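You operate a simulated robot arm through the tools that you are given. There is no shell and no other tool.

You are at the controls of a simulated robot arm. One attempt, no reset.

## Task
Put things in order on the top of the tool table. At the end: the blue shoe camera is on the grey grease tin; the beige grease dabber stands where the gold density cup stood; the gold density cup stands where the blue shoe camera stood; the black corner bracket stands where the beige grease dabber stood; whatever was shut is shut again. Leave all else as you found it, and nothing knocked over.
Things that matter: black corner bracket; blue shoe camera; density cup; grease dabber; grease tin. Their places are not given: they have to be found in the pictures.

Only the result counts: the job must be done as asked and must still hold three seconds after the hand-in. Knocking over, shifting, dropping, spilling or breaking anything else fails it.

## Robot
A 6-joint arm with a two-finger parallel gripper, fixed in place. Base frame: the origin is at the foot of the arm, x ahead of it, y to its left, z up; the work surface is at about z = 0. Readings come in mm, degrees, newtons and seconds.
With the tool pointing down near the work surface it reaches from about 160 to 420 mm from the base axis. Its first joint turns from -66.0 to 66.0 degrees. Payload 1.57 kg.
Tool frame: the origin (TCP) lies between the finger pads and is the grasp point; the fingertips stand 30 mm ahead of it; z points along the fingers, y is the line along which they close. Largest opening 80 mm; finger width 17, thickness 12; the body of the gripper, 40 by 82 mm, starts 80 mm behind the TCP.
Orientation is that of the tool frame in the base frame, as a unit quaternion [w, x, y, z]. With the fingers straight down and closing along the base's y, the tool's x points along the base's -x, its y along +y and its z along -z.

## Interface
- The arm moves only by the tool servo_tool. Its argument "deltas" is a list of rows, each a list of 3 entries, a list of its own where there are three numbers: the shift along the base's x, y, z in mm, then the turn, a rotation vector about the base's x, y, z in degrees, then the opening in per cent of the stroke, from 0 (shut) to 100 (fully open). In form: [[[dx, dy, dz], [ax, ay, az], jaw], ...]. A call has 1 to 20 rows; each row is the pose to reach, as a shift and turn from the pose commanded when the call began. Rows are played at 5 a second. More than 50 mm and 8.6 degrees between two rows, or a gripper value outside its range, and nothing of the call is played. A pose out of reach is approached as far as the arm can. The call stops where the force on the tool passes 40 N (or 10 N more than at its start, if that is more) or the arm is blocked; 0.2 s more then pass. The fingers move at their own pace (about 153 mm/s each) and stop on an object; they squeeze with about 29 N. The grip force told is the motor's: it shows also when the fingers shut on nothing. Time passes only in rows, and 0.2 s behind the last, so rows that repeat a pose let the fingers close. It gives the time, the measured TCP pose, the force on the tool (base axes), the opening and the grip force at its end, in the units of the frame above (readings bear some noise), with the torque about the TCP (base axes, N m) and any sound that the robot's microphone picked up.
- Cameras (640 x 400 px; columns grow to the right, rows downward): "scene" is fixed at [69, -342.9, 428.2]; the picture's right is [0.64, -0.77, 0.00], its down [-0.42, -0.35, -0.84] and it looks along [0.64, 0.53, -0.55] (base axes); focal length 247 px, centre (320, 200). "wrist" rides on the gripper at [72, -7, -122] in the tool frame; the picture's right is [0.09, 1.00, 0.00], its down [-0.84, 0.08, -0.54] and it looks along [-0.54, 0.05, 0.84] (tool axes); focal length 238 px, centre (320, 200).
- capture(camera): a new picture of that camera. No time passes.
- point_at(camera, pixels): there is no depth. For up to 12 entries [column, row, z] of the newest picture of that camera ("zoom" is the newest enlarged one), the place [x, y] in the base frame at which the ray of that pixel passes the height z, good to about 3 mm. No time passes.
- inspect(camera, box): a new picture of the part [left, top, right, bottom] of that camera's present view, enlarged. No time passes.
- job_done(): hands the job in; it is judged then, once.

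Leave the gripper open and the arm clear of the work at the hand-in unless told otherwise.

The tools are called after "Request:" as a command line: name --argument value ..., lists and objects as JSON in quotes. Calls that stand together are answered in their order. servo_tool: Moves the arm, as the interface text tells. Its arguments: {"type":"object","properties":{"deltas":{"type":"array","items":{"type":"array"}}},"required":["deltas"]} The other tools are called the same way: capture (camera) takes a picture; point_at (camera, pixels) gives the place at which the rays of pixels pass given heights; inspect (camera, box) takes an enlarged picture of a part of a camera's view; job_done () hands the job in.

At the start:

```text
time: 0.0
position: [186.5, -132.2, 281.7]
ee_rot: [0.0, -0.001, 1.0, -0.001]
force: [0.3, 0.9, -0.3]
ft_torque: [0.03, 0.02, 0.04]
opening: 79.9
finger_force: 0.0
```

scene: 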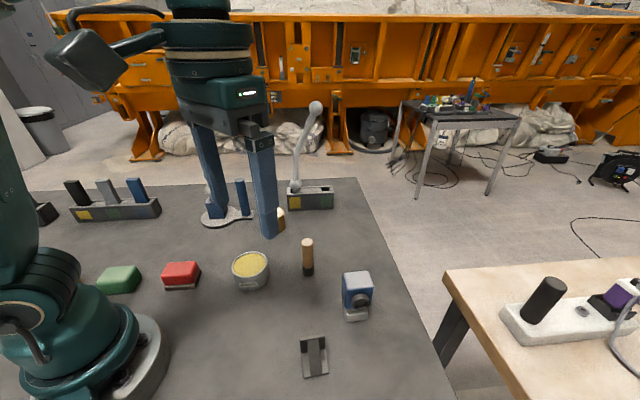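
wrist: 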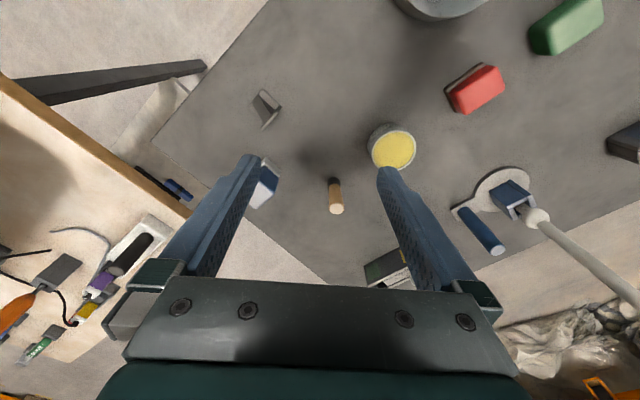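

I see the gripper hanging over the table, and below it a tin (yellow top), a beige dabber, a blue camera and a black bracket. I start with enlarged views to identify each item.

Request:
inspect --camera "scene" --box '[190, 170, 430, 320]'

Request:
inspect --camera "scene" --box '[220, 240, 412, 390]'

Request:
inspect --camera "wrist" --box '[220, 60, 540, 260]'

Request:
inspect --camera "scene" --box '[30, 150, 270, 300]'

```text
2.67 times, centred on (310, 245) of scene
```

zoom: 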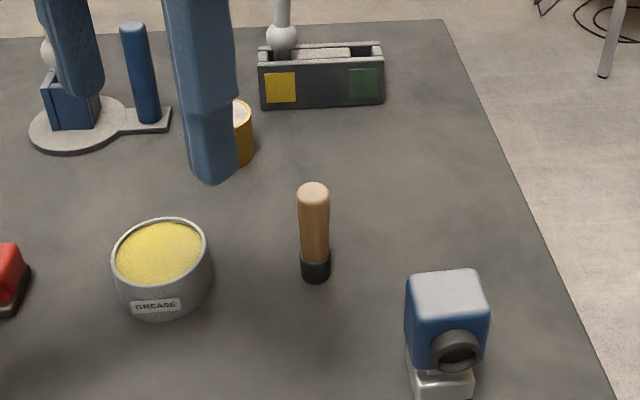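

```text
2.67 times, centred on (316, 315) of scene
```

zoom: 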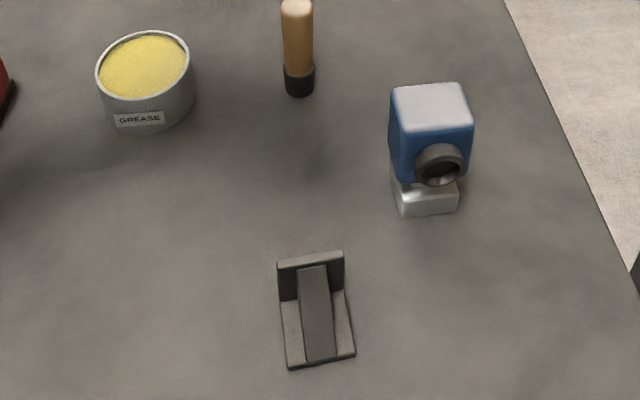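

```text
2.00 times, centred on (380, 160) of wrist
```

zoom: 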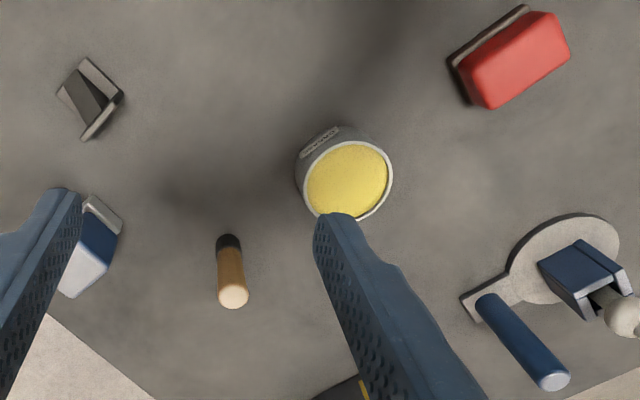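

```text
2.67 times, centred on (150, 225) of scene
```

zoom: 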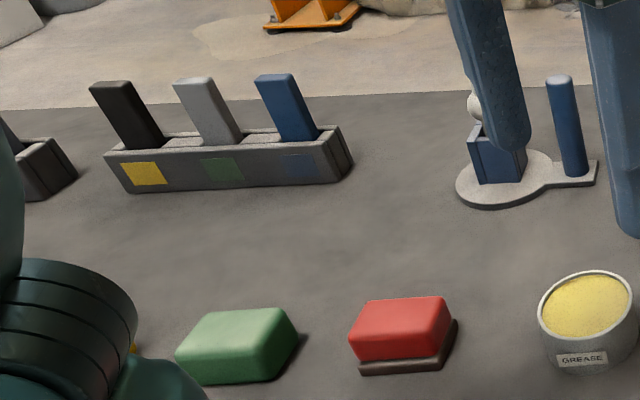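

The gold cup is partly hidden behind a finger at about (282, 220). I read out rough positions of the things with point_at before moving.

Request:
capture --camera "scene"

Request:
capture --camera "wrist"

Request:
point_at --camera "scene" --pixels '[[307, 274, 0], [307, 241, 50], [250, 284, 0], [356, 316, 0], [314, 372, 0], [281, 232, 0], [310, 205, 0], [215, 222, 0], [180, 287, 0], [118, 290, 0], [357, 178, 0], [455, 400, 0]]'

Request:
point_at --camera "wrist" --pixels '[[334, 180, 0], [336, 210, 50], [386, 140, 0], [265, 108, 0], [275, 160, 0], [500, 188, 0], [390, 265, 0], [475, 90, 0]]'

```text
taken
```

scene: 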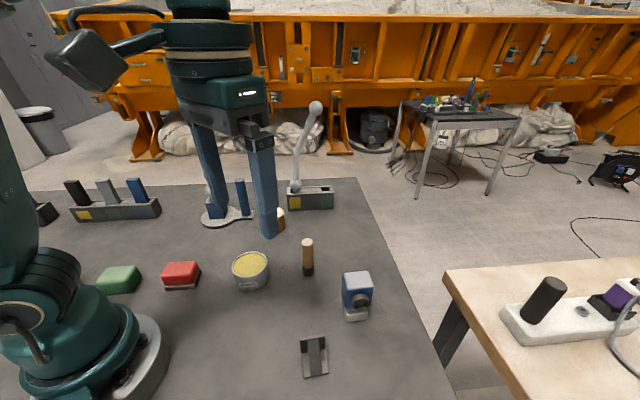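

```text
taken
```

wrist: 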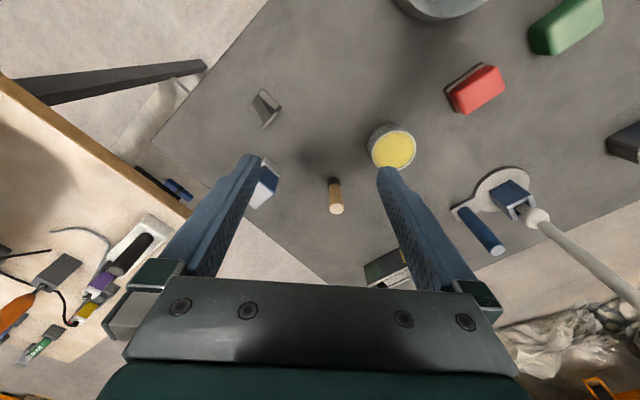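

```text
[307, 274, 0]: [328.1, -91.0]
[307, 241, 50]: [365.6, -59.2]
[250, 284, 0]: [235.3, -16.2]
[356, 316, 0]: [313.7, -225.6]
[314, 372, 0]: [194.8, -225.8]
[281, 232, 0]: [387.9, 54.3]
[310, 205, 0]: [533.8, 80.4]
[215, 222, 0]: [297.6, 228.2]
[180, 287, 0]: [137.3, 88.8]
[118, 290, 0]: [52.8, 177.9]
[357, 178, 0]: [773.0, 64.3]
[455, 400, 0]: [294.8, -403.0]
```

```text
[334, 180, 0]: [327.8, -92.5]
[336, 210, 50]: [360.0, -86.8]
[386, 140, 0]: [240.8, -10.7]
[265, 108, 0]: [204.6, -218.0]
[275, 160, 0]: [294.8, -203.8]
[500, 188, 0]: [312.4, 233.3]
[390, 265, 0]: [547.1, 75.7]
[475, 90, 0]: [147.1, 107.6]
```

I read the dabber at about (328,-92), the tin at (238,-14), the camera near (300,-210), the bracket near (200,-220), and the gold cup near (388,54). Next I shift the arm, staying high, to about (246,14,300) so the cup shows between the fingers in the wrist view and the scene view clears.

Request:
servo_tool --deltas '[[[10, 35, 15], [0, 0, 0], 100], [[25, 70, 20], [0, 0, 0], 100], [[40, 105, 20], [0, 0, 0], 100], [[60, 146, 20], [0, 0, 0], 100], [[60, 146, 20], [0, 0, 0], 100]]'

Request:
capture --camera "scene"

Request:
capture --camera "wrist"

```text
time: 1.2
position: [247.0, 11.9, 306.2]
ee_rot: [0.0, 0.0, 1.0, 0.001]
force: [-0.6, 0.1, -0.3]
ft_torque: [0.01, 0.04, -0.02]
opening: 80.2
finger_force: 0.1
```

```text
taken
```

scene: 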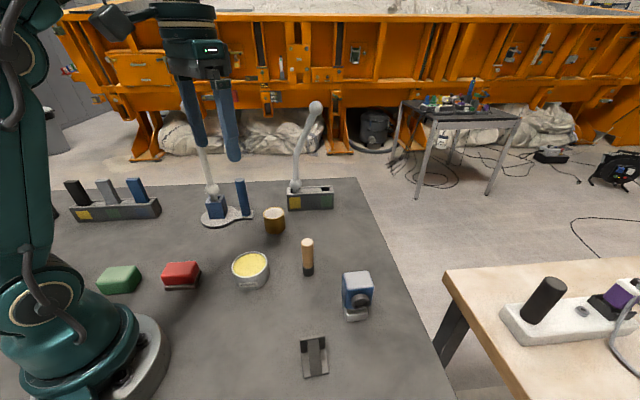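

```text
taken
```

wrist: 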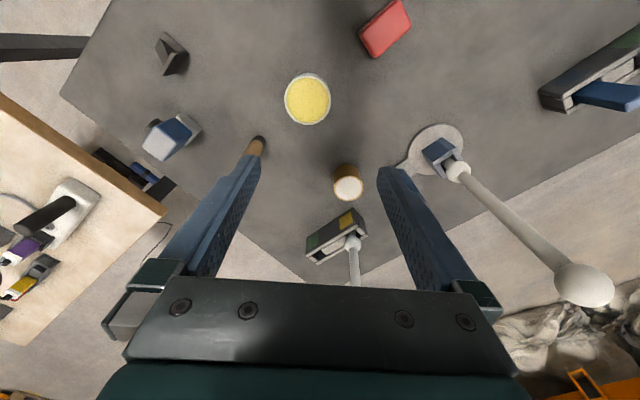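

Now the gold cup is fully visible at (274, 220) in the scene view and (347, 182) in the wrist view. Two tall sticks stand near (312,233) and (545,75). I enlarge these areas.

Request:
inspect --camera "scene" --box '[180, 90, 372, 250]'

Request:
inspect --camera "wrist" --box '[260, 60, 420, 270]'

Request:
inspect --camera "scene" --box '[220, 190, 320, 300]'

Request:
inspect --camera "wrist" --box '[120, 20, 280, 180]'

```text
2.50 times, centred on (276, 170) of scene
```

zoom: 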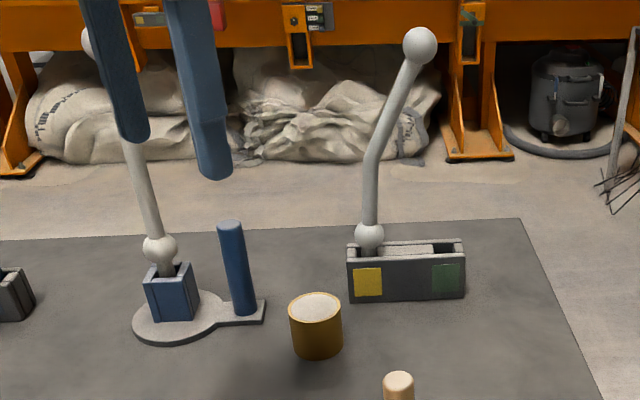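

```text
1.90 times, centred on (340, 165) of wrist
```

zoom: 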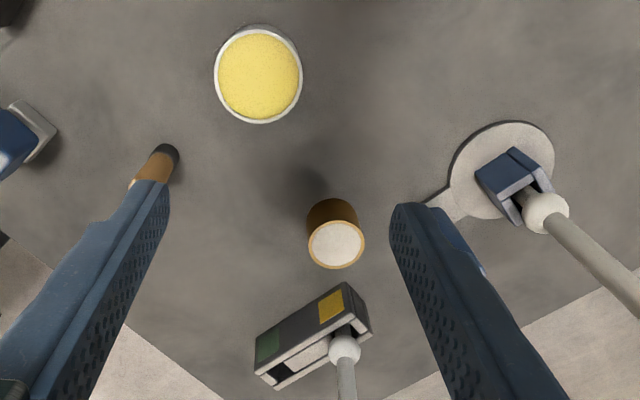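

```text
3.64 times, centred on (270, 245) of scene
```

zoom: 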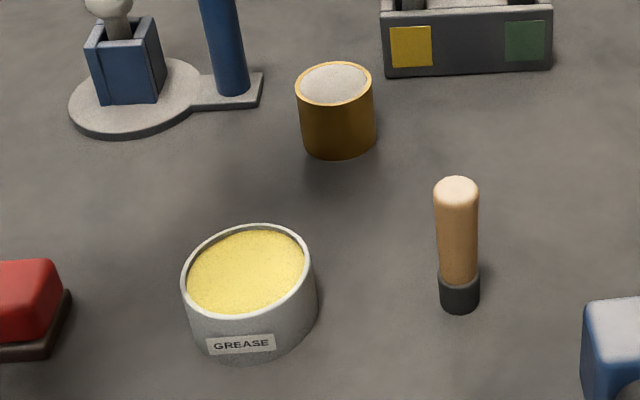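

```text
2.50 times, centred on (200, 100) of wrist
```

zoom: 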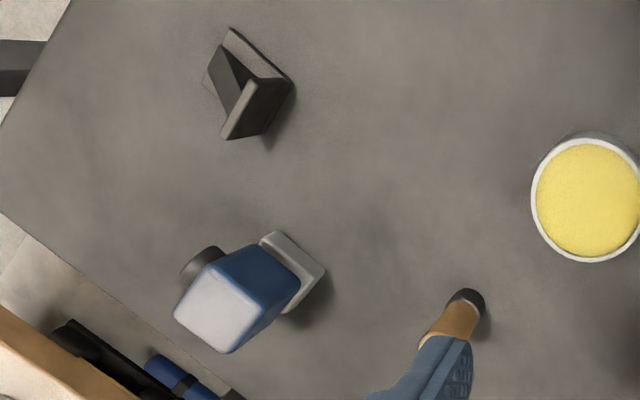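

The gold cup is full of a pale content (must stay level); the tin is filled with grease and has a rim. Next I move over toward the camera and bracket, to about (175,-215,306), for a measuring view from above.

Request:
servo_tool --deltas '[[[-12, -40, 0], [0, 0, 0], 100], [[-24, -80, 0], [0, 0, 0], 100], [[-36, -120, 0], [0, 0, 0], 100], [[-48, -160, 0], [0, 0, 0], 100], [[-60, -200, 0], [0, 0, 0], 100], [[-70, -230, 0], [0, 0, 0], 100], [[-70, -230, 0], [0, 0, 0], 100]]'

Request:
capture --camera "wrist"

Request:
capture --camera "scene"

```text
time: 2.8
position: [174.7, -214.0, 294.3]
ee_rot: [0.0, -0.001, 1.0, 0.0]
force: [-0.1, -0.2, 0.0]
ft_torque: [0.04, 0.01, 0.03]
opening: 80.0
finger_force: 0.0
out of reach, approached as far as the arm can: row 6, 7
```

```text
taken
```

wrist: 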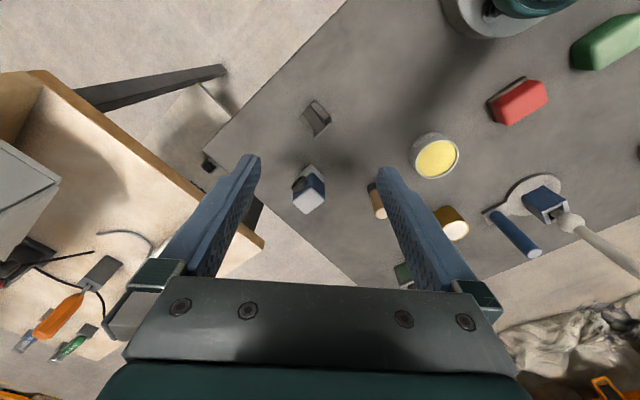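

```text
taken
```

scene: 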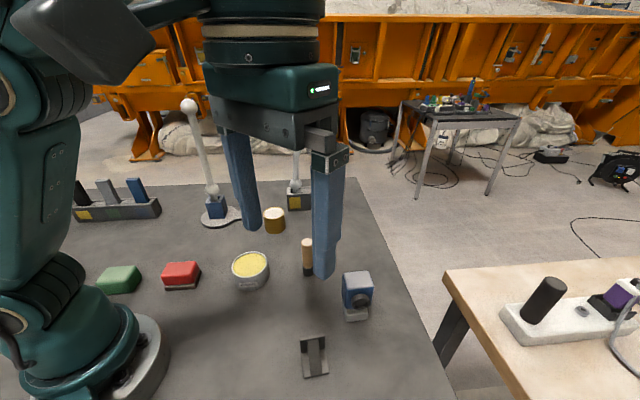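

The pose was a touch out of reach at that height, but the view is good: bracket at (316,116), camera at (308,188) in the wrist view. I enlarge both.

Request:
inspect --camera "wrist" --box '[270, 90, 350, 140]'

Request:
inspect --camera "wrist" --box '[270, 150, 366, 220]'

Request:
inspect --camera "scene" --box '[320, 255, 400, 335]'

Request:
inspect --camera "scene" --box '[280, 320, 350, 390]'

```text
8.00 times, centred on (310, 115) of wrist
```

zoom: 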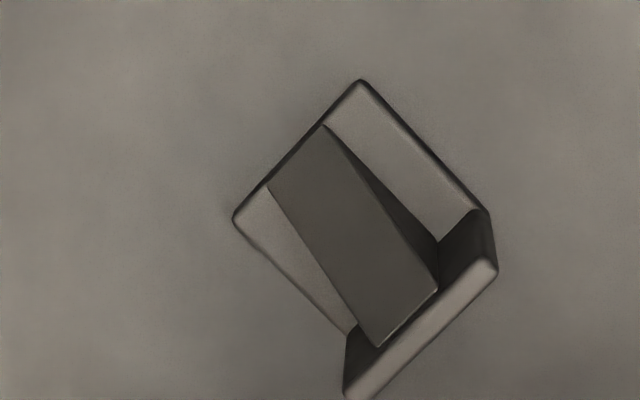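

```text
5.71 times, centred on (318, 185) of wrist
```

zoom: 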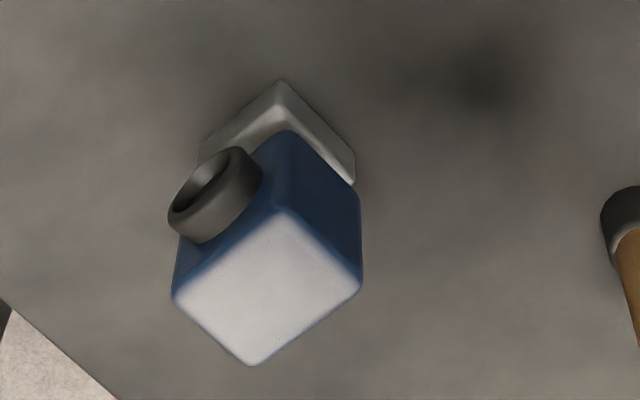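

```text
5.00 times, centred on (360, 295) of scene
```

zoom: 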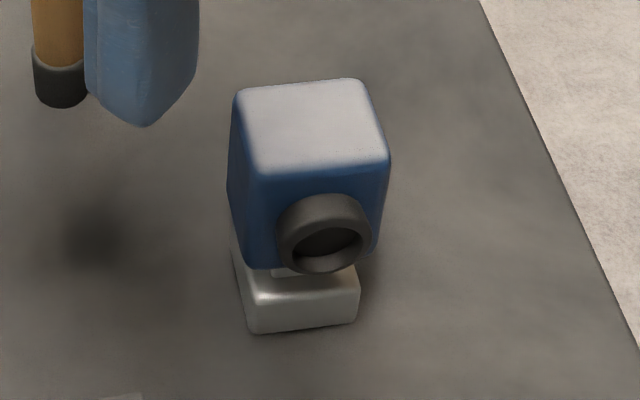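

```text
5.71 times, centred on (315, 355) of scene
```

zoom: 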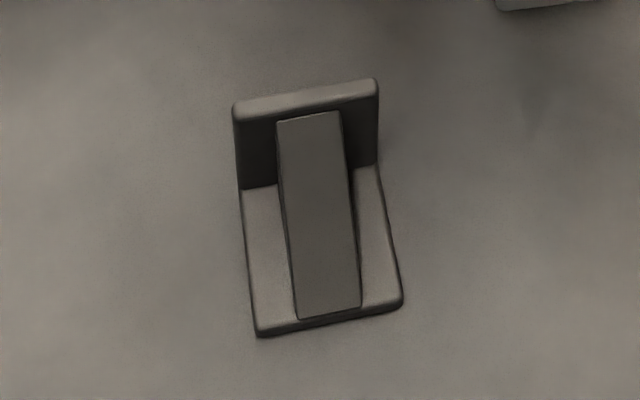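

I measure corner points: bracket base corners at wrist (315,100), (299.4,116.9), (331.2,116.2), (313,132); camera shoe and body corners likewise, and the same in the scene view.

Request:
point_at --camera "wrist" --pixels '[[315.2, 100.2, 3], [299.4, 117, 3], [331.2, 116.5, 3], [313.2, 132, 0], [332, 122.8, 35], [332, 122.8, 45], [313.8, 140, 35], [314.5, 141, 45]]'

Request:
point_at --camera "scene" --pixels '[[325.3, 378.8, 0], [350, 374, 0], [322.5, 353, 3], [346.5, 349, 3], [321, 339, 45], [346, 334.5, 45], [321, 339, 35], [346, 334.5, 35]]'

```text
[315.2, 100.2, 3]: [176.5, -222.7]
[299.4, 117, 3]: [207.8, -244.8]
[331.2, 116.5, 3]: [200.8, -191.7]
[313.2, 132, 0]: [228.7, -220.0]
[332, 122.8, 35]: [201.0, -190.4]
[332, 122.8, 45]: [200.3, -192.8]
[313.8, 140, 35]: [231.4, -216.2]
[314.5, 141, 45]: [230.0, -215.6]
```

```text
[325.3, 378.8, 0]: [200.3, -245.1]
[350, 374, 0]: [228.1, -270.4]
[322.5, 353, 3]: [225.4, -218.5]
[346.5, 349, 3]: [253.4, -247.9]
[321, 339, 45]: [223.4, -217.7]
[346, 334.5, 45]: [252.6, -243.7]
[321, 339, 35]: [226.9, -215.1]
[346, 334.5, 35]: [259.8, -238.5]
```

I mis-scaled the scene pixels (the zoom window starts at column 259). I re-read them with the right offsets.

Request:
point_at --camera "scene" --pixels '[[304.2, 378.7, 0], [329.2, 373, 0], [301.4, 352.9, 4], [325.5, 348.9, 4], [300, 338.4, 45], [325.2, 334.4, 45], [300, 338.4, 35], [325.2, 334.4, 35]]'

Request:
inspect --camera "wrist" --box '[270, 90, 370, 152]'

```text
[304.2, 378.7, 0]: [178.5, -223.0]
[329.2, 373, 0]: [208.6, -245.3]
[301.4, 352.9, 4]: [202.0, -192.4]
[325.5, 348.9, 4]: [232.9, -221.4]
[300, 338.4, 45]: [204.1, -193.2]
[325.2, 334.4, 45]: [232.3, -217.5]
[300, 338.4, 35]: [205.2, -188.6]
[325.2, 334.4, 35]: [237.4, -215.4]
```

```text
6.40 times, centred on (320, 121) of wrist
```

zoom: 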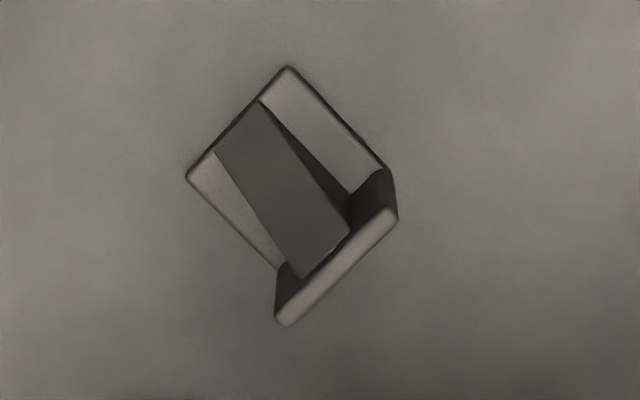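

Both views agree: the bracket footprint has corners near (178,-223), (208,-245), (202,-192), (231,-220), turned about -40°, centre near (207,-218). Now I measure the camera's shoe and body corners in both views.

Request:
point_at --camera "wrist" --pixels '[[311.6, 164, 15], [324.2, 176.3, 15], [324.2, 181.5, 0], [297, 174.5, 15], [311.6, 186.8, 75], [325, 198.7, 75], [306.7, 213.9, 75], [292.1, 201.7, 75]]'

Request:
point_at --camera "scene" --pixels '[[345.6, 321.6, 0], [367.4, 319, 0], [347, 314.4, 15], [367.6, 312, 15], [342.4, 306, 0], [343.4, 273, 75], [369, 271, 75], [374, 286, 75], [348, 289.4, 75]]'

```text
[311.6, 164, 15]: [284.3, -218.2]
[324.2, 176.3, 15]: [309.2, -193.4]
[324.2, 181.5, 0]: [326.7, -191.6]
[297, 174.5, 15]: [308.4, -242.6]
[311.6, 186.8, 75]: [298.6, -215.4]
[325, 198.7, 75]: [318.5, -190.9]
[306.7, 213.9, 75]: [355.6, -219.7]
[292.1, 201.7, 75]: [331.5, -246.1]
```

```text
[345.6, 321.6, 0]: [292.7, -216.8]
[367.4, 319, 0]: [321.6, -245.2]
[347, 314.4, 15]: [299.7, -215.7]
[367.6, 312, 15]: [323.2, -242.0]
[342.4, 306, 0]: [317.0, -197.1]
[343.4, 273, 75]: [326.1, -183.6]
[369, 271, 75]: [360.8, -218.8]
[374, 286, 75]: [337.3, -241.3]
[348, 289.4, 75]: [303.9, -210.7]
```

The camera's body top is near z≈87, about 45 by 33 mm, turned ≈ -43°, centre ≈ (319,-219); the shoe beneath is about 40 by 31 mm. Next I enlarge the tin, cup and dabber for measuring.

Request:
inspect --camera "wrist" --box '[395, 120, 485, 180]'

Request:
inspect --camera "scene" --box '[220, 245, 284, 295]'

Request:
inspect --camera "scene" --box '[254, 195, 302, 240]'

Request:
inspect --camera "scene" --box '[280, 230, 330, 280]'

```text
6.67 times, centred on (440, 150) of wrist
```

zoom: 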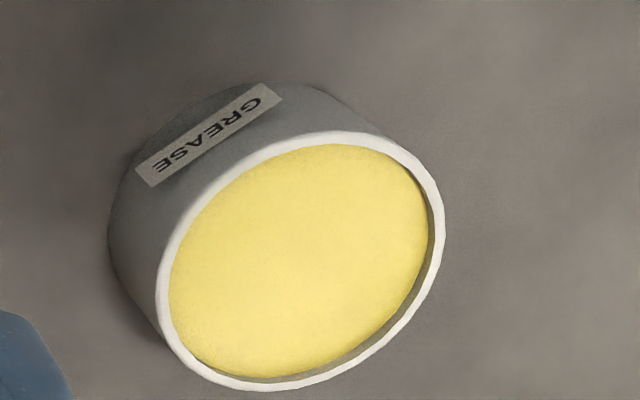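

```text
8.00 times, centred on (252, 270) of scene
```

zoom: 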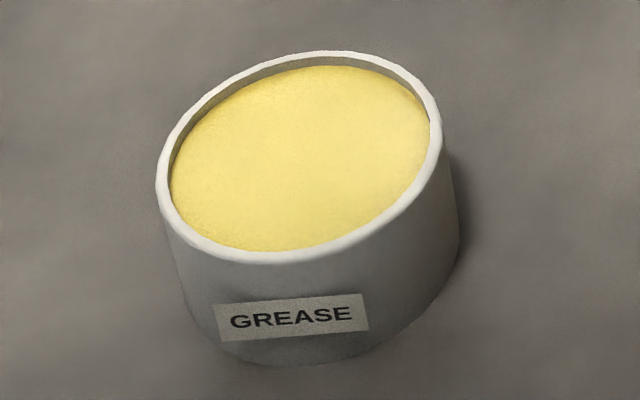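

```text
8.89 times, centred on (278, 218) of scene
```

zoom: 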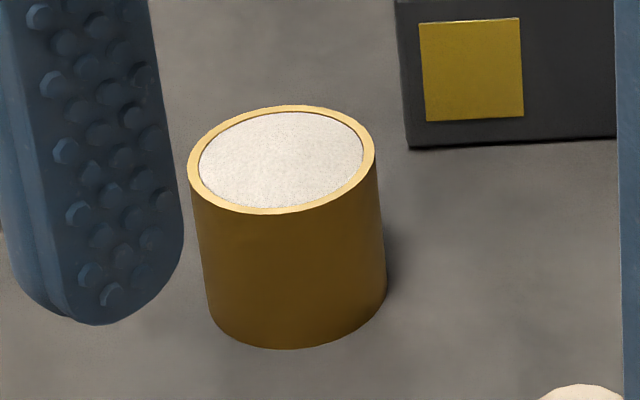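

```text
8.00 times, centred on (305, 255) of scene
```

zoom: 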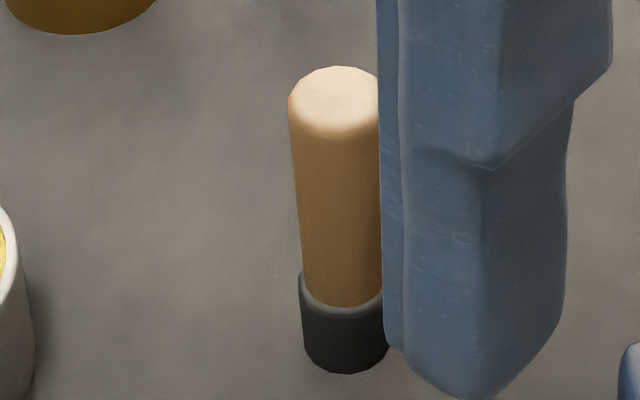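

I measure the tin's rim centre (scene (249.4,264.8), wrist (437.2,159.2)), plus rim edges and foot, then cup and dabber points.

Request:
point_at --camera "wrist" --pixels '[[437.2, 159.2, 30], [437.2, 159.2, 45], [415.5, 165, 40], [458.7, 153, 40], [443, 139.6, 40], [431.7, 178.7, 40]]'

Request:
point_at --camera "scene" --pixels '[[249.4, 264.8, 30], [249.4, 264.8, 45], [231.4, 268.75, 40], [267.4, 261.25, 40], [252.6, 251.25, 40], [245.75, 278.1, 40], [248.25, 290.75, 0]]'

```text
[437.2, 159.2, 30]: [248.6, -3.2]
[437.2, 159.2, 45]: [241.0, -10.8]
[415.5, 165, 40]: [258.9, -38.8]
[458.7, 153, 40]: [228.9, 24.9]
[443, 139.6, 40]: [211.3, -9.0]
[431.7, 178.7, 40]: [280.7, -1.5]
```

```text
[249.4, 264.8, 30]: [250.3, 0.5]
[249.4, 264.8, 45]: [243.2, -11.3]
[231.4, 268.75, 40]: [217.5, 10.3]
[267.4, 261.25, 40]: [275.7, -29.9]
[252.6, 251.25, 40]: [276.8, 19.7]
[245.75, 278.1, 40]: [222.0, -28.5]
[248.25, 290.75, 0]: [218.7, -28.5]
```

The tin's rim is at z≈44, centre ≈ (242,-11), outer radius ≈35, with a shallow recess filled with grease — wide enough for the shoe. I now move to a pre-grasp pose above the camera at about (319,-219,165), turning the tool +47° about z so the fingers close on the body's two plain sides.

Request:
servo_tool --deltas '[[[20, 0, -15], [0, 0, 8], 100], [[42, 0, -35], [0, 0, 16], 100], [[66, 0, -60], [0, 0, 24], 100], [[92, 0, -85], [0, 0, 32], 100], [[118, -2, -110], [0, 0, 40], 100], [[143, -3, -130], [0, 0, 47], 100], [[143, -3, -130], [0, 0, 47], 100]]'

Request:
capture --camera "wrist"

Request:
capture --camera "scene"

```text
time: 4.4
position: [318.0, -214.2, 166.6]
ee_rot: [-0.001, -0.401, 0.916, 0.0]
force: [-0.4, 0.4, -0.7]
ft_torque: [0.0, 0.01, -0.03]
opening: 80.1
finger_force: 0.0
```

```text
taken
```

wrist: 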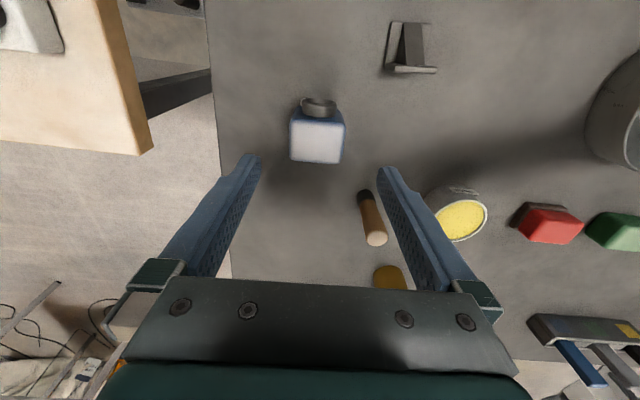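

```text
taken
```

scene: 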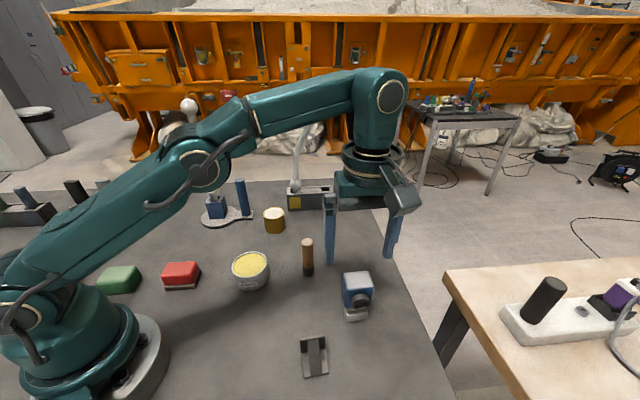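

The body appears upright and centred between the fingers, at about (317,142), its edges parallel to the view. I enlarge and measure the top's corners to fix the fore/aft position.

Request:
inspect --camera "wrist" --box '[277, 85, 357, 175]'

Request:
point_at --camera "wrist" --pixels '[[292, 121, 87], [343.5, 124, 87], [341, 163, 87], [291, 160, 87], [317, 142, 87], [317, 142, 80]]'

```text
4.44 times, centred on (317, 130) of wrist
```

zoom: 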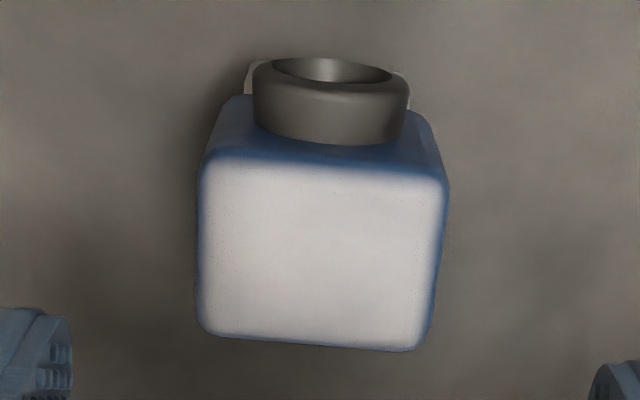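

```text
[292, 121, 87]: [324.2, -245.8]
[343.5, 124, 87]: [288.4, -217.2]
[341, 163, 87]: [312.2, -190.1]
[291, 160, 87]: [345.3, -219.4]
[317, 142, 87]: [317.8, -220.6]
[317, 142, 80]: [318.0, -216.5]
```

The body top centre sits at (318,-219) and is square with the fingers; the TCP reads (318,-214), so I shift -5 mm in y and then go straight down about 103 mm, to z≈63, with the fingers open.

Request:
servo_tool --deltas '[[[0, -5, 0], [0, 0, 0], 100], [[0, -5, -30], [0, 0, 0], 100], [[0, -5, -60], [0, 0, 0], 100], [[0, -5, -85], [0, 0, 0], 100], [[0, -5, -103], [0, 0, 0], 100], [[0, -5, -103], [0, 0, 0], 100]]'

Request:
capture --camera "wrist"

Request:
capture --camera "scene"

```text
time: 5.8
position: [317.2, -220.9, 60.8]
ee_rot: [0.0, -0.399, 0.917, 0.0]
force: [-0.5, -0.2, -0.4]
ft_torque: [0.01, -0.02, -0.01]
opening: 80.0
finger_force: 0.0
```

```text
taken
```

wrist: 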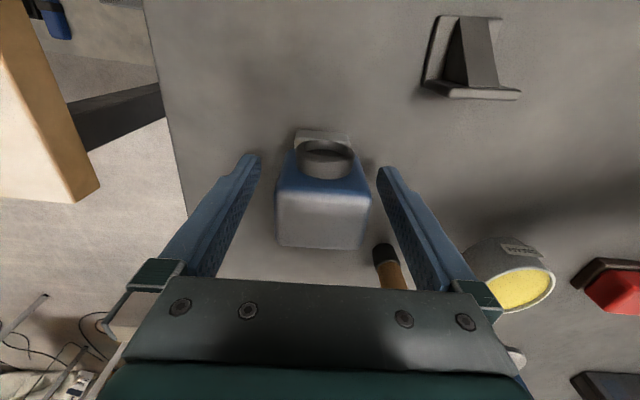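

```text
taken
```

scene: 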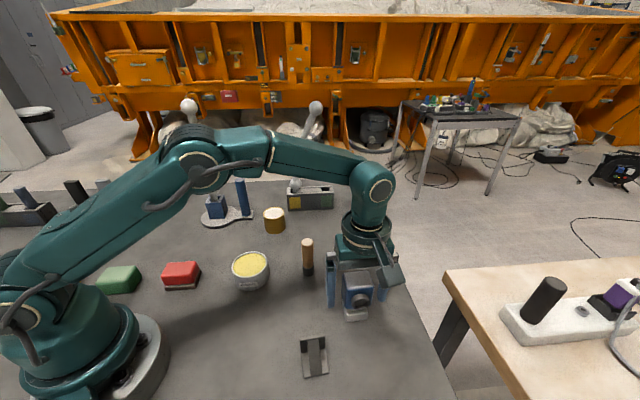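

The camera body stands between the open fingers and nothing touches (force ≈ 0). I close the fingers in stages and hold to let the grip settle.

Request:
servo_tool --deltas '[[[0, 0, 0], [0, 0, 0], 66], [[0, 0, 0], [0, 0, 0], 60], [[0, 0, 0], [0, 0, 0], 50], [[0, 0, 0], [0, 0, 0], 30], [[0, 0, 0], [0, 0, 0], 0], [[0, 0, 0], [0, 0, 0], 0], [[0, 0, 0], [0, 0, 0], 0]]'

Request:
capture --camera "wrist"

```text
time: 7.4
position: [317.6, -221.4, 61.4]
ee_rot: [0.0, -0.399, 0.917, 0.0]
force: [-0.2, -0.2, -0.7]
ft_torque: [0.01, -0.01, 0.01]
opening: 47.7
finger_force: 29.0
```

```text
taken
```

wrist: 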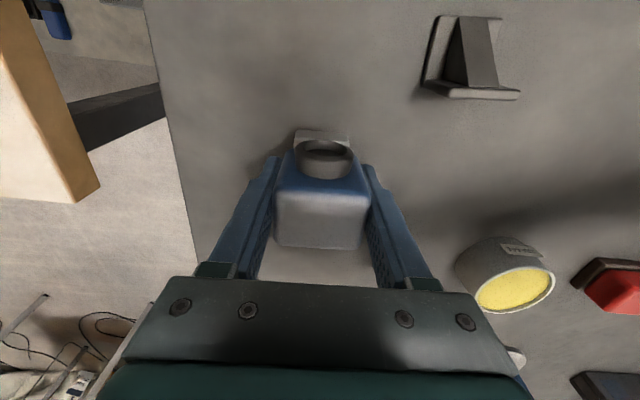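

Gripped at 47.7 mm with 29 N. I lift slightly (12 mm) to see whether the shoe rises with the body.

Request:
servo_tool --deltas '[[[0, 0, 3], [0, 0, 0], 0], [[0, 0, 7], [0, 0, 0], 0], [[0, 0, 12], [0, 0, 0], 0], [[0, 0, 12], [0, 0, 0], 0]]'

Request:
inspect --camera "scene" --box '[310, 240, 410, 340]'

Request:
capture --camera "wrist"

```text
time: 8.4
position: [317.6, -221.6, 73.9]
ee_rot: [-0.002, -0.399, 0.917, 0.0]
force: [0.9, -0.5, -2.0]
ft_torque: [-0.01, -0.04, -0.02]
opening: 47.3
finger_force: 29.4
```

```text
4.00 times, centred on (360, 290) of scene
```

zoom: 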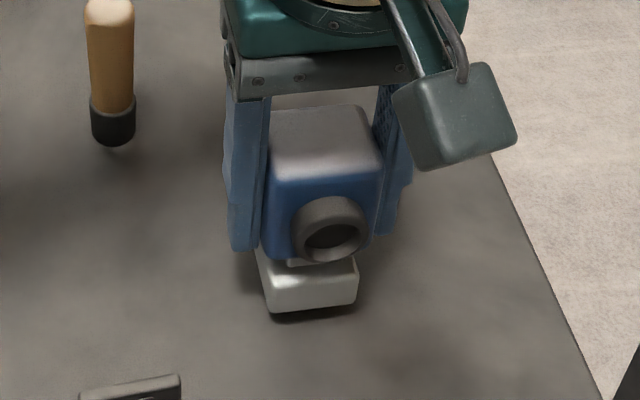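

```text
taken
```

wrist: 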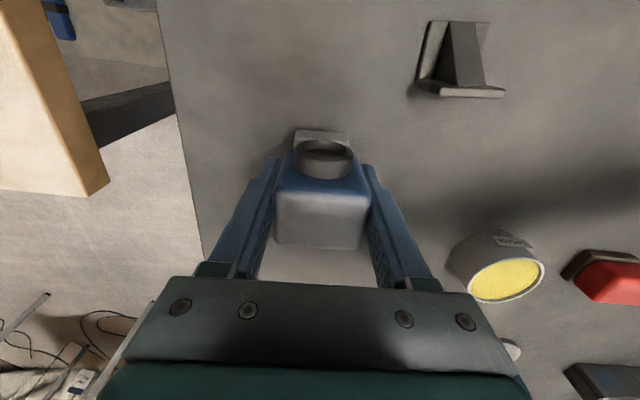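

The shoe rose with the body (shadow now beneath it), weight ≈ 2 N. I raise to about z=185 and then measure the tin again from this nearer view before travelling.

Request:
servo_tool --deltas '[[[0, 0, 25], [0, 0, 0], 0], [[0, 0, 55], [0, 0, 0], 0], [[0, 0, 85], [0, 0, 0], 0], [[-5, 10, 112], [0, 0, 0], 0], [[-17, 45, 112], [0, 0, 0], 0], [[-29, 80, 112], [0, 0, 0], 0], [[-29, 80, 112], [0, 0, 0], 0]]'

Request:
capture --camera "wrist"

Request:
capture --camera "scene"

```text
time: 10.0
position: [289.1, -141.5, 186.7]
ee_rot: [0.001, -0.399, 0.917, 0.0]
force: [-0.3, 0.1, -0.9]
ft_torque: [-0.01, -0.03, -0.02]
opening: 47.8
finger_force: 28.7
```

```text
taken
```

wrist: 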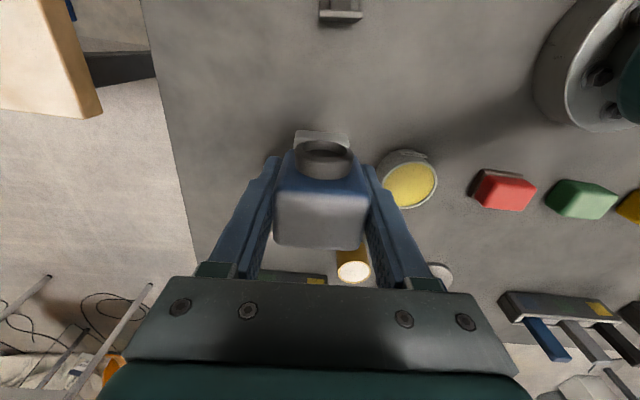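

```text
taken
```

scene: 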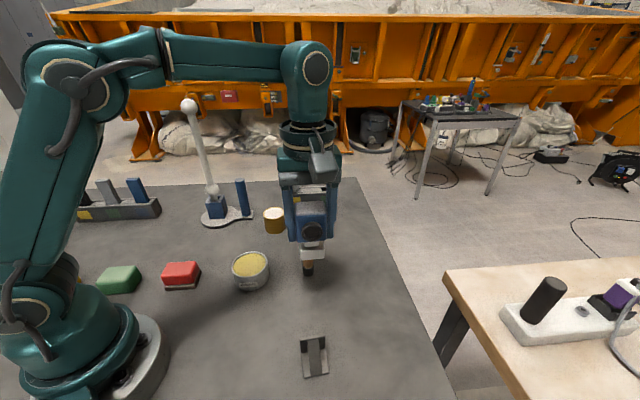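

The camera hangs well above everything. I enlarge the tin in the wrist view at about (410,180) to fix its rim centre.

Request:
inspect --camera "wrist" --box '[370, 140, 450, 215]'

Request:
inspect --camera "scene" --box '[220, 245, 284, 295]'

```text
5.33 times, centred on (410, 178) of wrist
```

zoom: 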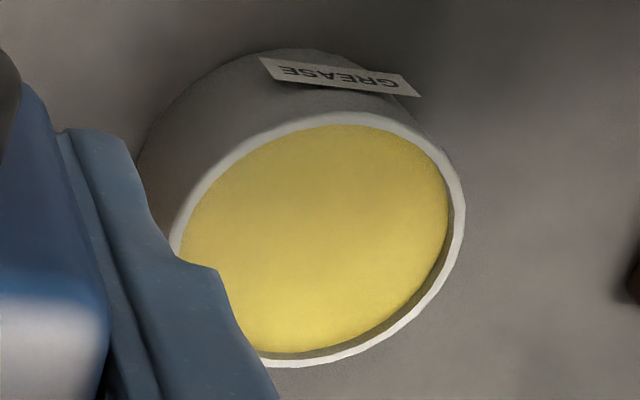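

```text
8.00 times, centred on (252, 270) of scene
```

zoom: 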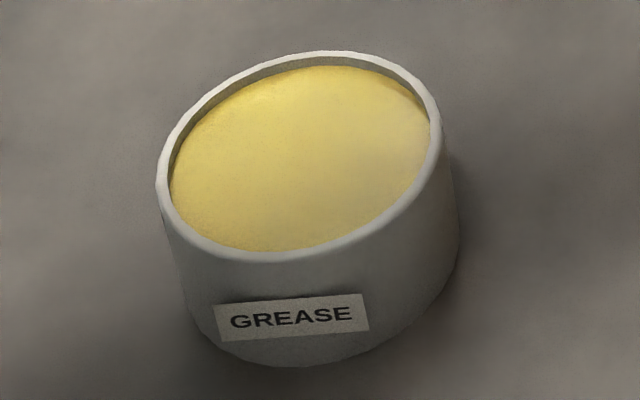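

I read rim-edge points with point_at at heights 42 and 46 in both views.

Request:
point_at --camera "wrist" --pixels '[[410.5, 183.7, 42], [410.5, 183.7, 48], [381.9, 184.6, 44], [437.2, 179.9, 44], [419.4, 161.1, 44], [403.5, 209.3, 44]]'

Request:
point_at --camera "scene" --pixels '[[249.5, 264.6, 42], [249.5, 264.6, 48], [231.4, 268.75, 44], [267.4, 261.25, 44], [252.6, 251.25, 44], [245.75, 278.1, 44]]'

```text
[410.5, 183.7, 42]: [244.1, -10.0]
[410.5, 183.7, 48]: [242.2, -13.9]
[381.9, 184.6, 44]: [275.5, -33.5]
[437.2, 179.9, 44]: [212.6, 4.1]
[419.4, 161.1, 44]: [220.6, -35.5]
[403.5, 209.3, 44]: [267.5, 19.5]
```

```text
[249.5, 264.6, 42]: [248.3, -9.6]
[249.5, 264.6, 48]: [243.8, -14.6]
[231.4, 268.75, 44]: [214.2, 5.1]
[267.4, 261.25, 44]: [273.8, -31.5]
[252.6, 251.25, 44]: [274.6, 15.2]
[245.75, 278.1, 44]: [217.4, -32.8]
```

Both views agree on the tin's rim centre at (244.5,-11) for z≈44. I carry the camera over it: shift (-45,+130) at constant height.

Request:
servo_tool --deltas '[[[-11, 32, 0], [0, 0, 0], 0], [[-22, 65, 0], [0, 0, 0], 0], [[-34, 98, 0], [0, 0, 0], 0], [[-45, 130, 0], [0, 0, 0], 0], [[-45, 130, -20], [0, 0, 0], 0], [[-45, 130, -20], [0, 0, 0], 0]]'

Request:
capture --camera "wrist"

Request:
capture --camera "scene"

Request:
inspect --camera "scene" --box '[200, 190, 300, 300]'

```text
time: 11.4
position: [242.3, -8.6, 163.9]
ee_rot: [0.0, -0.399, 0.917, 0.0]
force: [0.1, 0.3, -1.2]
ft_torque: [-0.01, -0.02, 0.03]
opening: 47.6
finger_force: 29.0
```

```text
taken
```

wrist: 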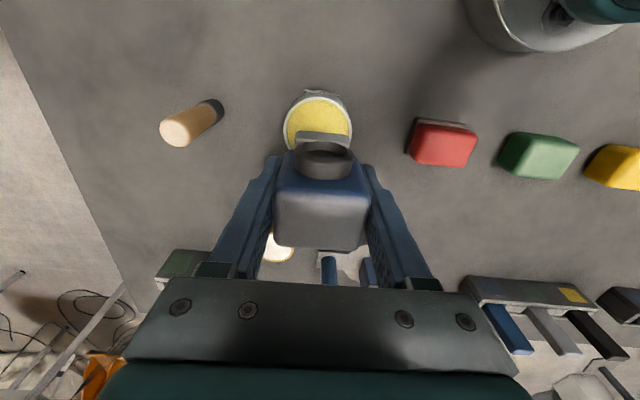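

```text
taken
```

scene: 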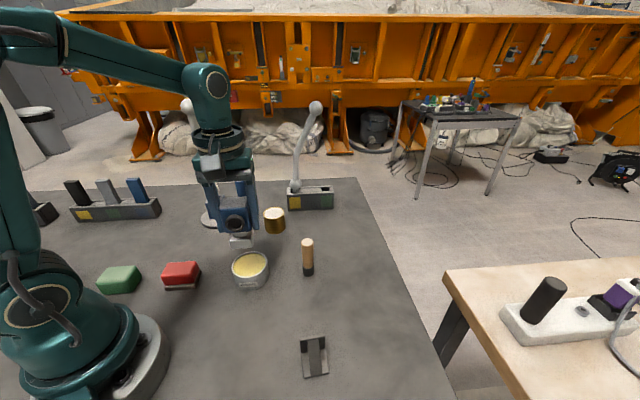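

```text
3.64 times, centred on (250, 245) of scene
```

zoom: 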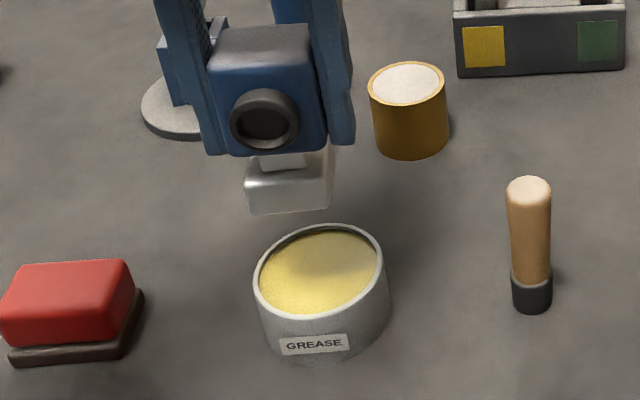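

The shoe hangs roughly over the tin; readings say the TCP is at (242.3,-8.6) versus the tin's (244.5,-11.2). I take sharper pictures of both to check the lateral offset before lowering.

Request:
inspect --camera "scene" --box '[218, 226, 282, 266]'

Request:
inspect --camera "wrist" --box '[270, 80, 366, 140]'

```text
10.00 times, centred on (250, 246) of scene
```

zoom: 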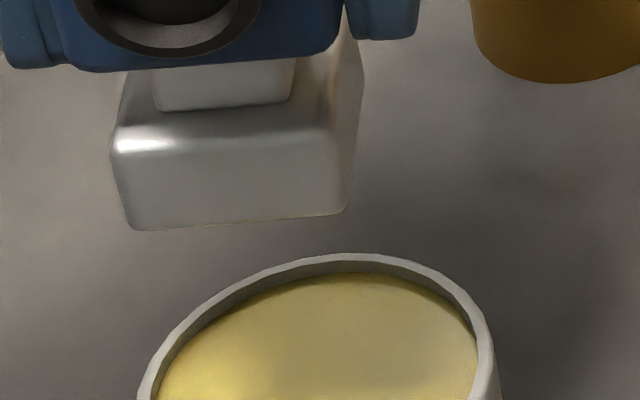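

```text
6.67 times, centred on (318, 110) of wrist
```

zoom: 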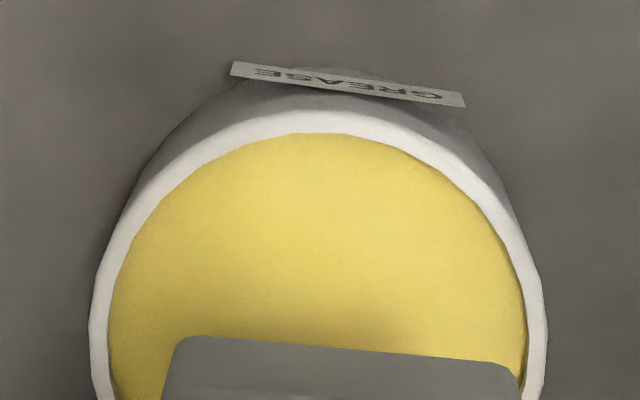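

I query the shoe's bottom-front corners in the scene view, (230.8,248.8) and (252.7,247.2), at z=103 to compare with the tin centre.

Request:
point_at --camera "scene" --pixels '[[230.8, 248.8, 103], [252.7, 247.2, 103], [230.8, 248.8, 98], [252.7, 247.2, 98], [249.5, 264.6, 44]]'

Request:
point_at --camera "wrist" --pixels '[[297, 130.6, 103], [345, 134.3, 103], [283.5, 129.5, 44], [351.9, 128, 44], [317.2, 96.5, 44]]'

```text
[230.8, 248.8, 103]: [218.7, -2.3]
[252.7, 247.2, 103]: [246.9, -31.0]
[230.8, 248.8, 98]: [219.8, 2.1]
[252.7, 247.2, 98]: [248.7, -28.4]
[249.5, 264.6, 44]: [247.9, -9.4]
```

```text
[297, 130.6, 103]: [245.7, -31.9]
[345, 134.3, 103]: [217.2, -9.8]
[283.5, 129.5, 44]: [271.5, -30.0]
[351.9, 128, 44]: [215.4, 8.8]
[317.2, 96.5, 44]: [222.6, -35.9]
```

Averaging the views, the shoe needs to shift about (+2,-2) to be centred on the tin. I shift so and lower 50 mm, stopping some 10 mm short of the grease to look again.

Request:
servo_tool --deltas '[[[2.2, -2.2, 0], [0, 0, 0], 0], [[2.2, -2.2, -20], [0, 0, 0], 0], [[2.2, -2.2, -38], [0, 0, 0], 0], [[2.2, -2.2, -50], [0, 0, 0], 0], [[2.2, -2.2, -50], [0, 0, 0], 0]]'

Request:
inspect --camera "scene" --box '[210, 220, 290, 300]'

Request:
inspect --camera "wrist" --box '[260, 80, 380, 170]'

```text
time: 12.6
position: [244.8, -12.3, 115.9]
ee_rot: [-0.001, -0.4, 0.916, 0.0]
force: [0.2, 0.7, -2.3]
ft_torque: [-0.01, -0.02, 0.02]
opening: 47.7
finger_force: 28.6
```

```text
5.00 times, centred on (250, 260) of scene
```

zoom: 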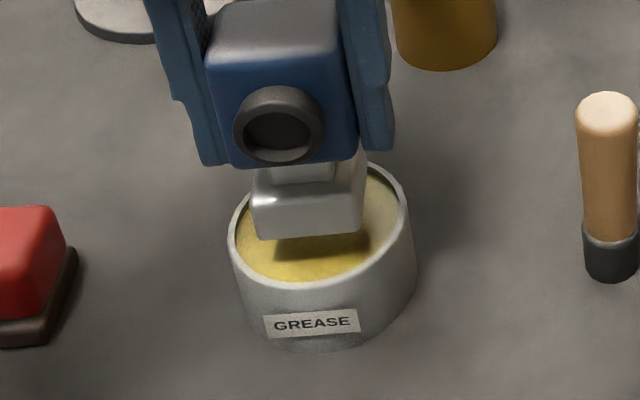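

```text
4.44 times, centred on (320, 125) of wrist
```

zoom: 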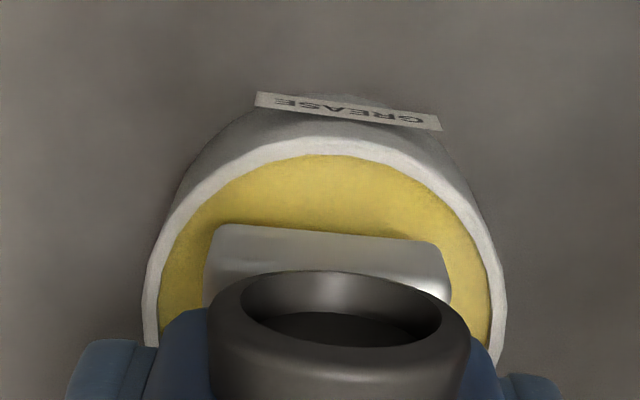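

Sideways the shoe is centred. Fore/aft, the wrist view suggests the shoe is about 3 mm too near the label side. I check with the scene view's shoe corners (237.6,267.6) and (258.4,266) at z≈54.

Request:
point_at --camera "scene" --pixels '[[237.6, 267.6, 54], [258.4, 266, 54], [237.6, 267.6, 53], [258.4, 266, 53]]'

Request:
capture --camera "wrist"

Request:
point_at --camera "wrist" --pixels '[[297, 131, 54], [345, 134, 54], [280.7, 152, 44], [361.7, 150, 44], [322, 111, 44]]'

```text
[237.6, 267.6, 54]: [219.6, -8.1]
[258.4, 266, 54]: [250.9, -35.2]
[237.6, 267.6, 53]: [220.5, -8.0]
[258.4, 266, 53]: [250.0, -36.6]
```

```text
taken
```

wrist: 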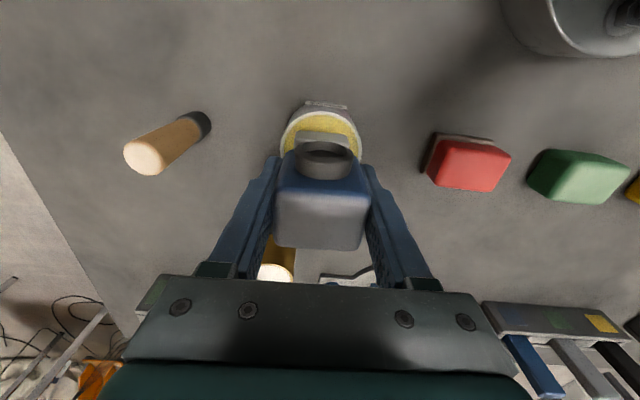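

```text
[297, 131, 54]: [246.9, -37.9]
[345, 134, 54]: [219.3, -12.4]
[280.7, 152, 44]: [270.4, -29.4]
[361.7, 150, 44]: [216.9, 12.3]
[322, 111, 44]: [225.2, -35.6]
```

The averages put the shoe within about 2 mm of centre; I shift (+1.2,+1.5) and lower 10 mm, watching the force.

Request:
servo_tool --deltas '[[[1.2, 1.5, 0], [0, 0, 0], 0], [[1.2, 1.5, -5], [0, 0, 0], 0], [[1.2, 1.5, -9], [0, 0, 0], 0], [[1.2, 1.5, -9], [0, 0, 0], 0]]'

Request:
inspect --camera "scene" --box '[210, 220, 290, 300]'

Request:
inspect --camera "wrist" --box '[260, 80, 380, 170]'

```text
time: 13.6
position: [247.6, -12.6, 106.0]
ee_rot: [-0.001, -0.4, 0.917, 0.0]
force: [0.7, 0.0, -2.2]
ft_torque: [-0.02, 0.0, -0.03]
opening: 47.6
finger_force: 28.8
```

```text
5.00 times, centred on (250, 260) of scene
```

zoom: 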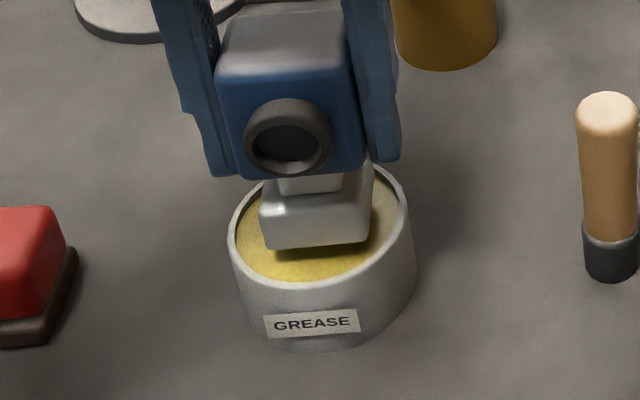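

```text
4.44 times, centred on (320, 125) of wrist
```

zoom: 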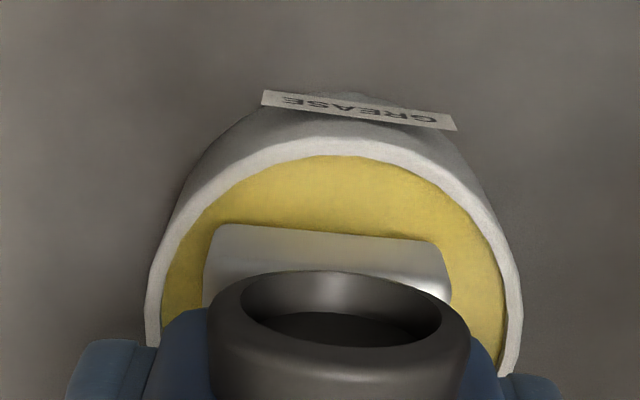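

Nearly aligned: tin centre is about 1 mm to the right of the shoe in the wrist view. I nudge (0,+1.9) and lower in 1 mm steps toward contact.

Request:
servo_tool --deltas '[[[0, 1.9, 0], [0, 0, 0], 0], [[0, 1.9, -1], [0, 0, 0], 0], [[0, 1.9, -2], [0, 0, 0], 0], [[0, 1.9, -2], [0, 0, 0], 0]]'

Request:
inspect --camera "scene" --box '[230, 245, 280, 285]'

```text
time: 14.6
position: [246.5, -10.0, 105.4]
ee_rot: [0.0, -0.4, 0.917, 0.0]
force: [-0.9, 0.5, -1.5]
ft_torque: [-0.02, 0.05, -0.03]
opening: 47.6
finger_force: 29.0
```

```text
10.00 times, centred on (255, 265) of scene
```

zoom: 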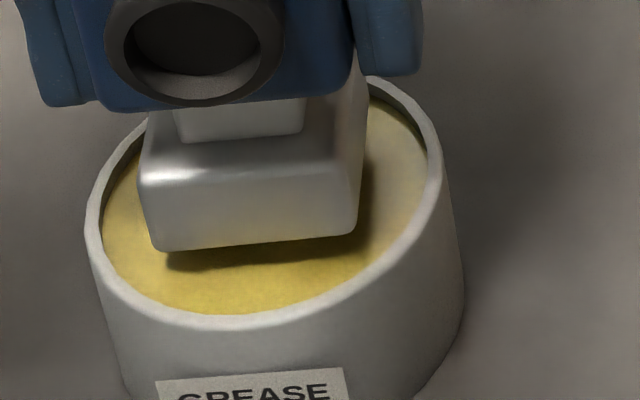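

The shoe is inside the rim with a few millimetres of air beneath. I continue down 3 mm in small rows.

Request:
servo_tool --deltas '[[[0, 0, -1], [0, 0, 0], 0], [[0, 0, -2], [0, 0, 0], 0], [[0, 0, -3], [0, 0, 0], 0], [[0, 0, -3], [0, 0, 0], 0]]'

Request:
inspect --camera "scene" --box '[230, 245, 280, 285]'

```text
time: 15.6
position: [245.6, -10.5, 101.6]
ee_rot: [0.0, -0.4, 0.917, 0.001]
force: [0.2, -0.4, -1.3]
ft_torque: [0.02, 0.02, 0.0]
opening: 47.7
finger_force: 29.6
```

```text
10.00 times, centred on (255, 265) of scene
```

zoom: 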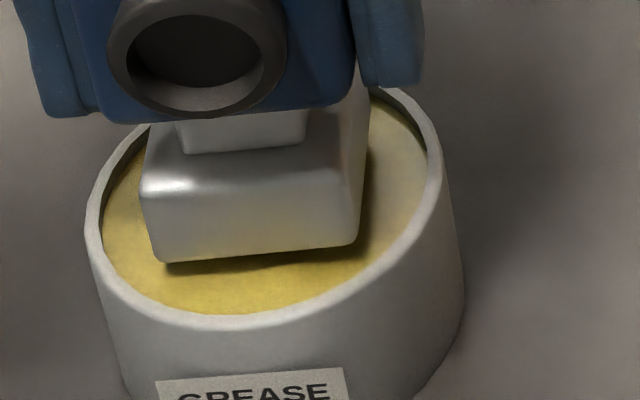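

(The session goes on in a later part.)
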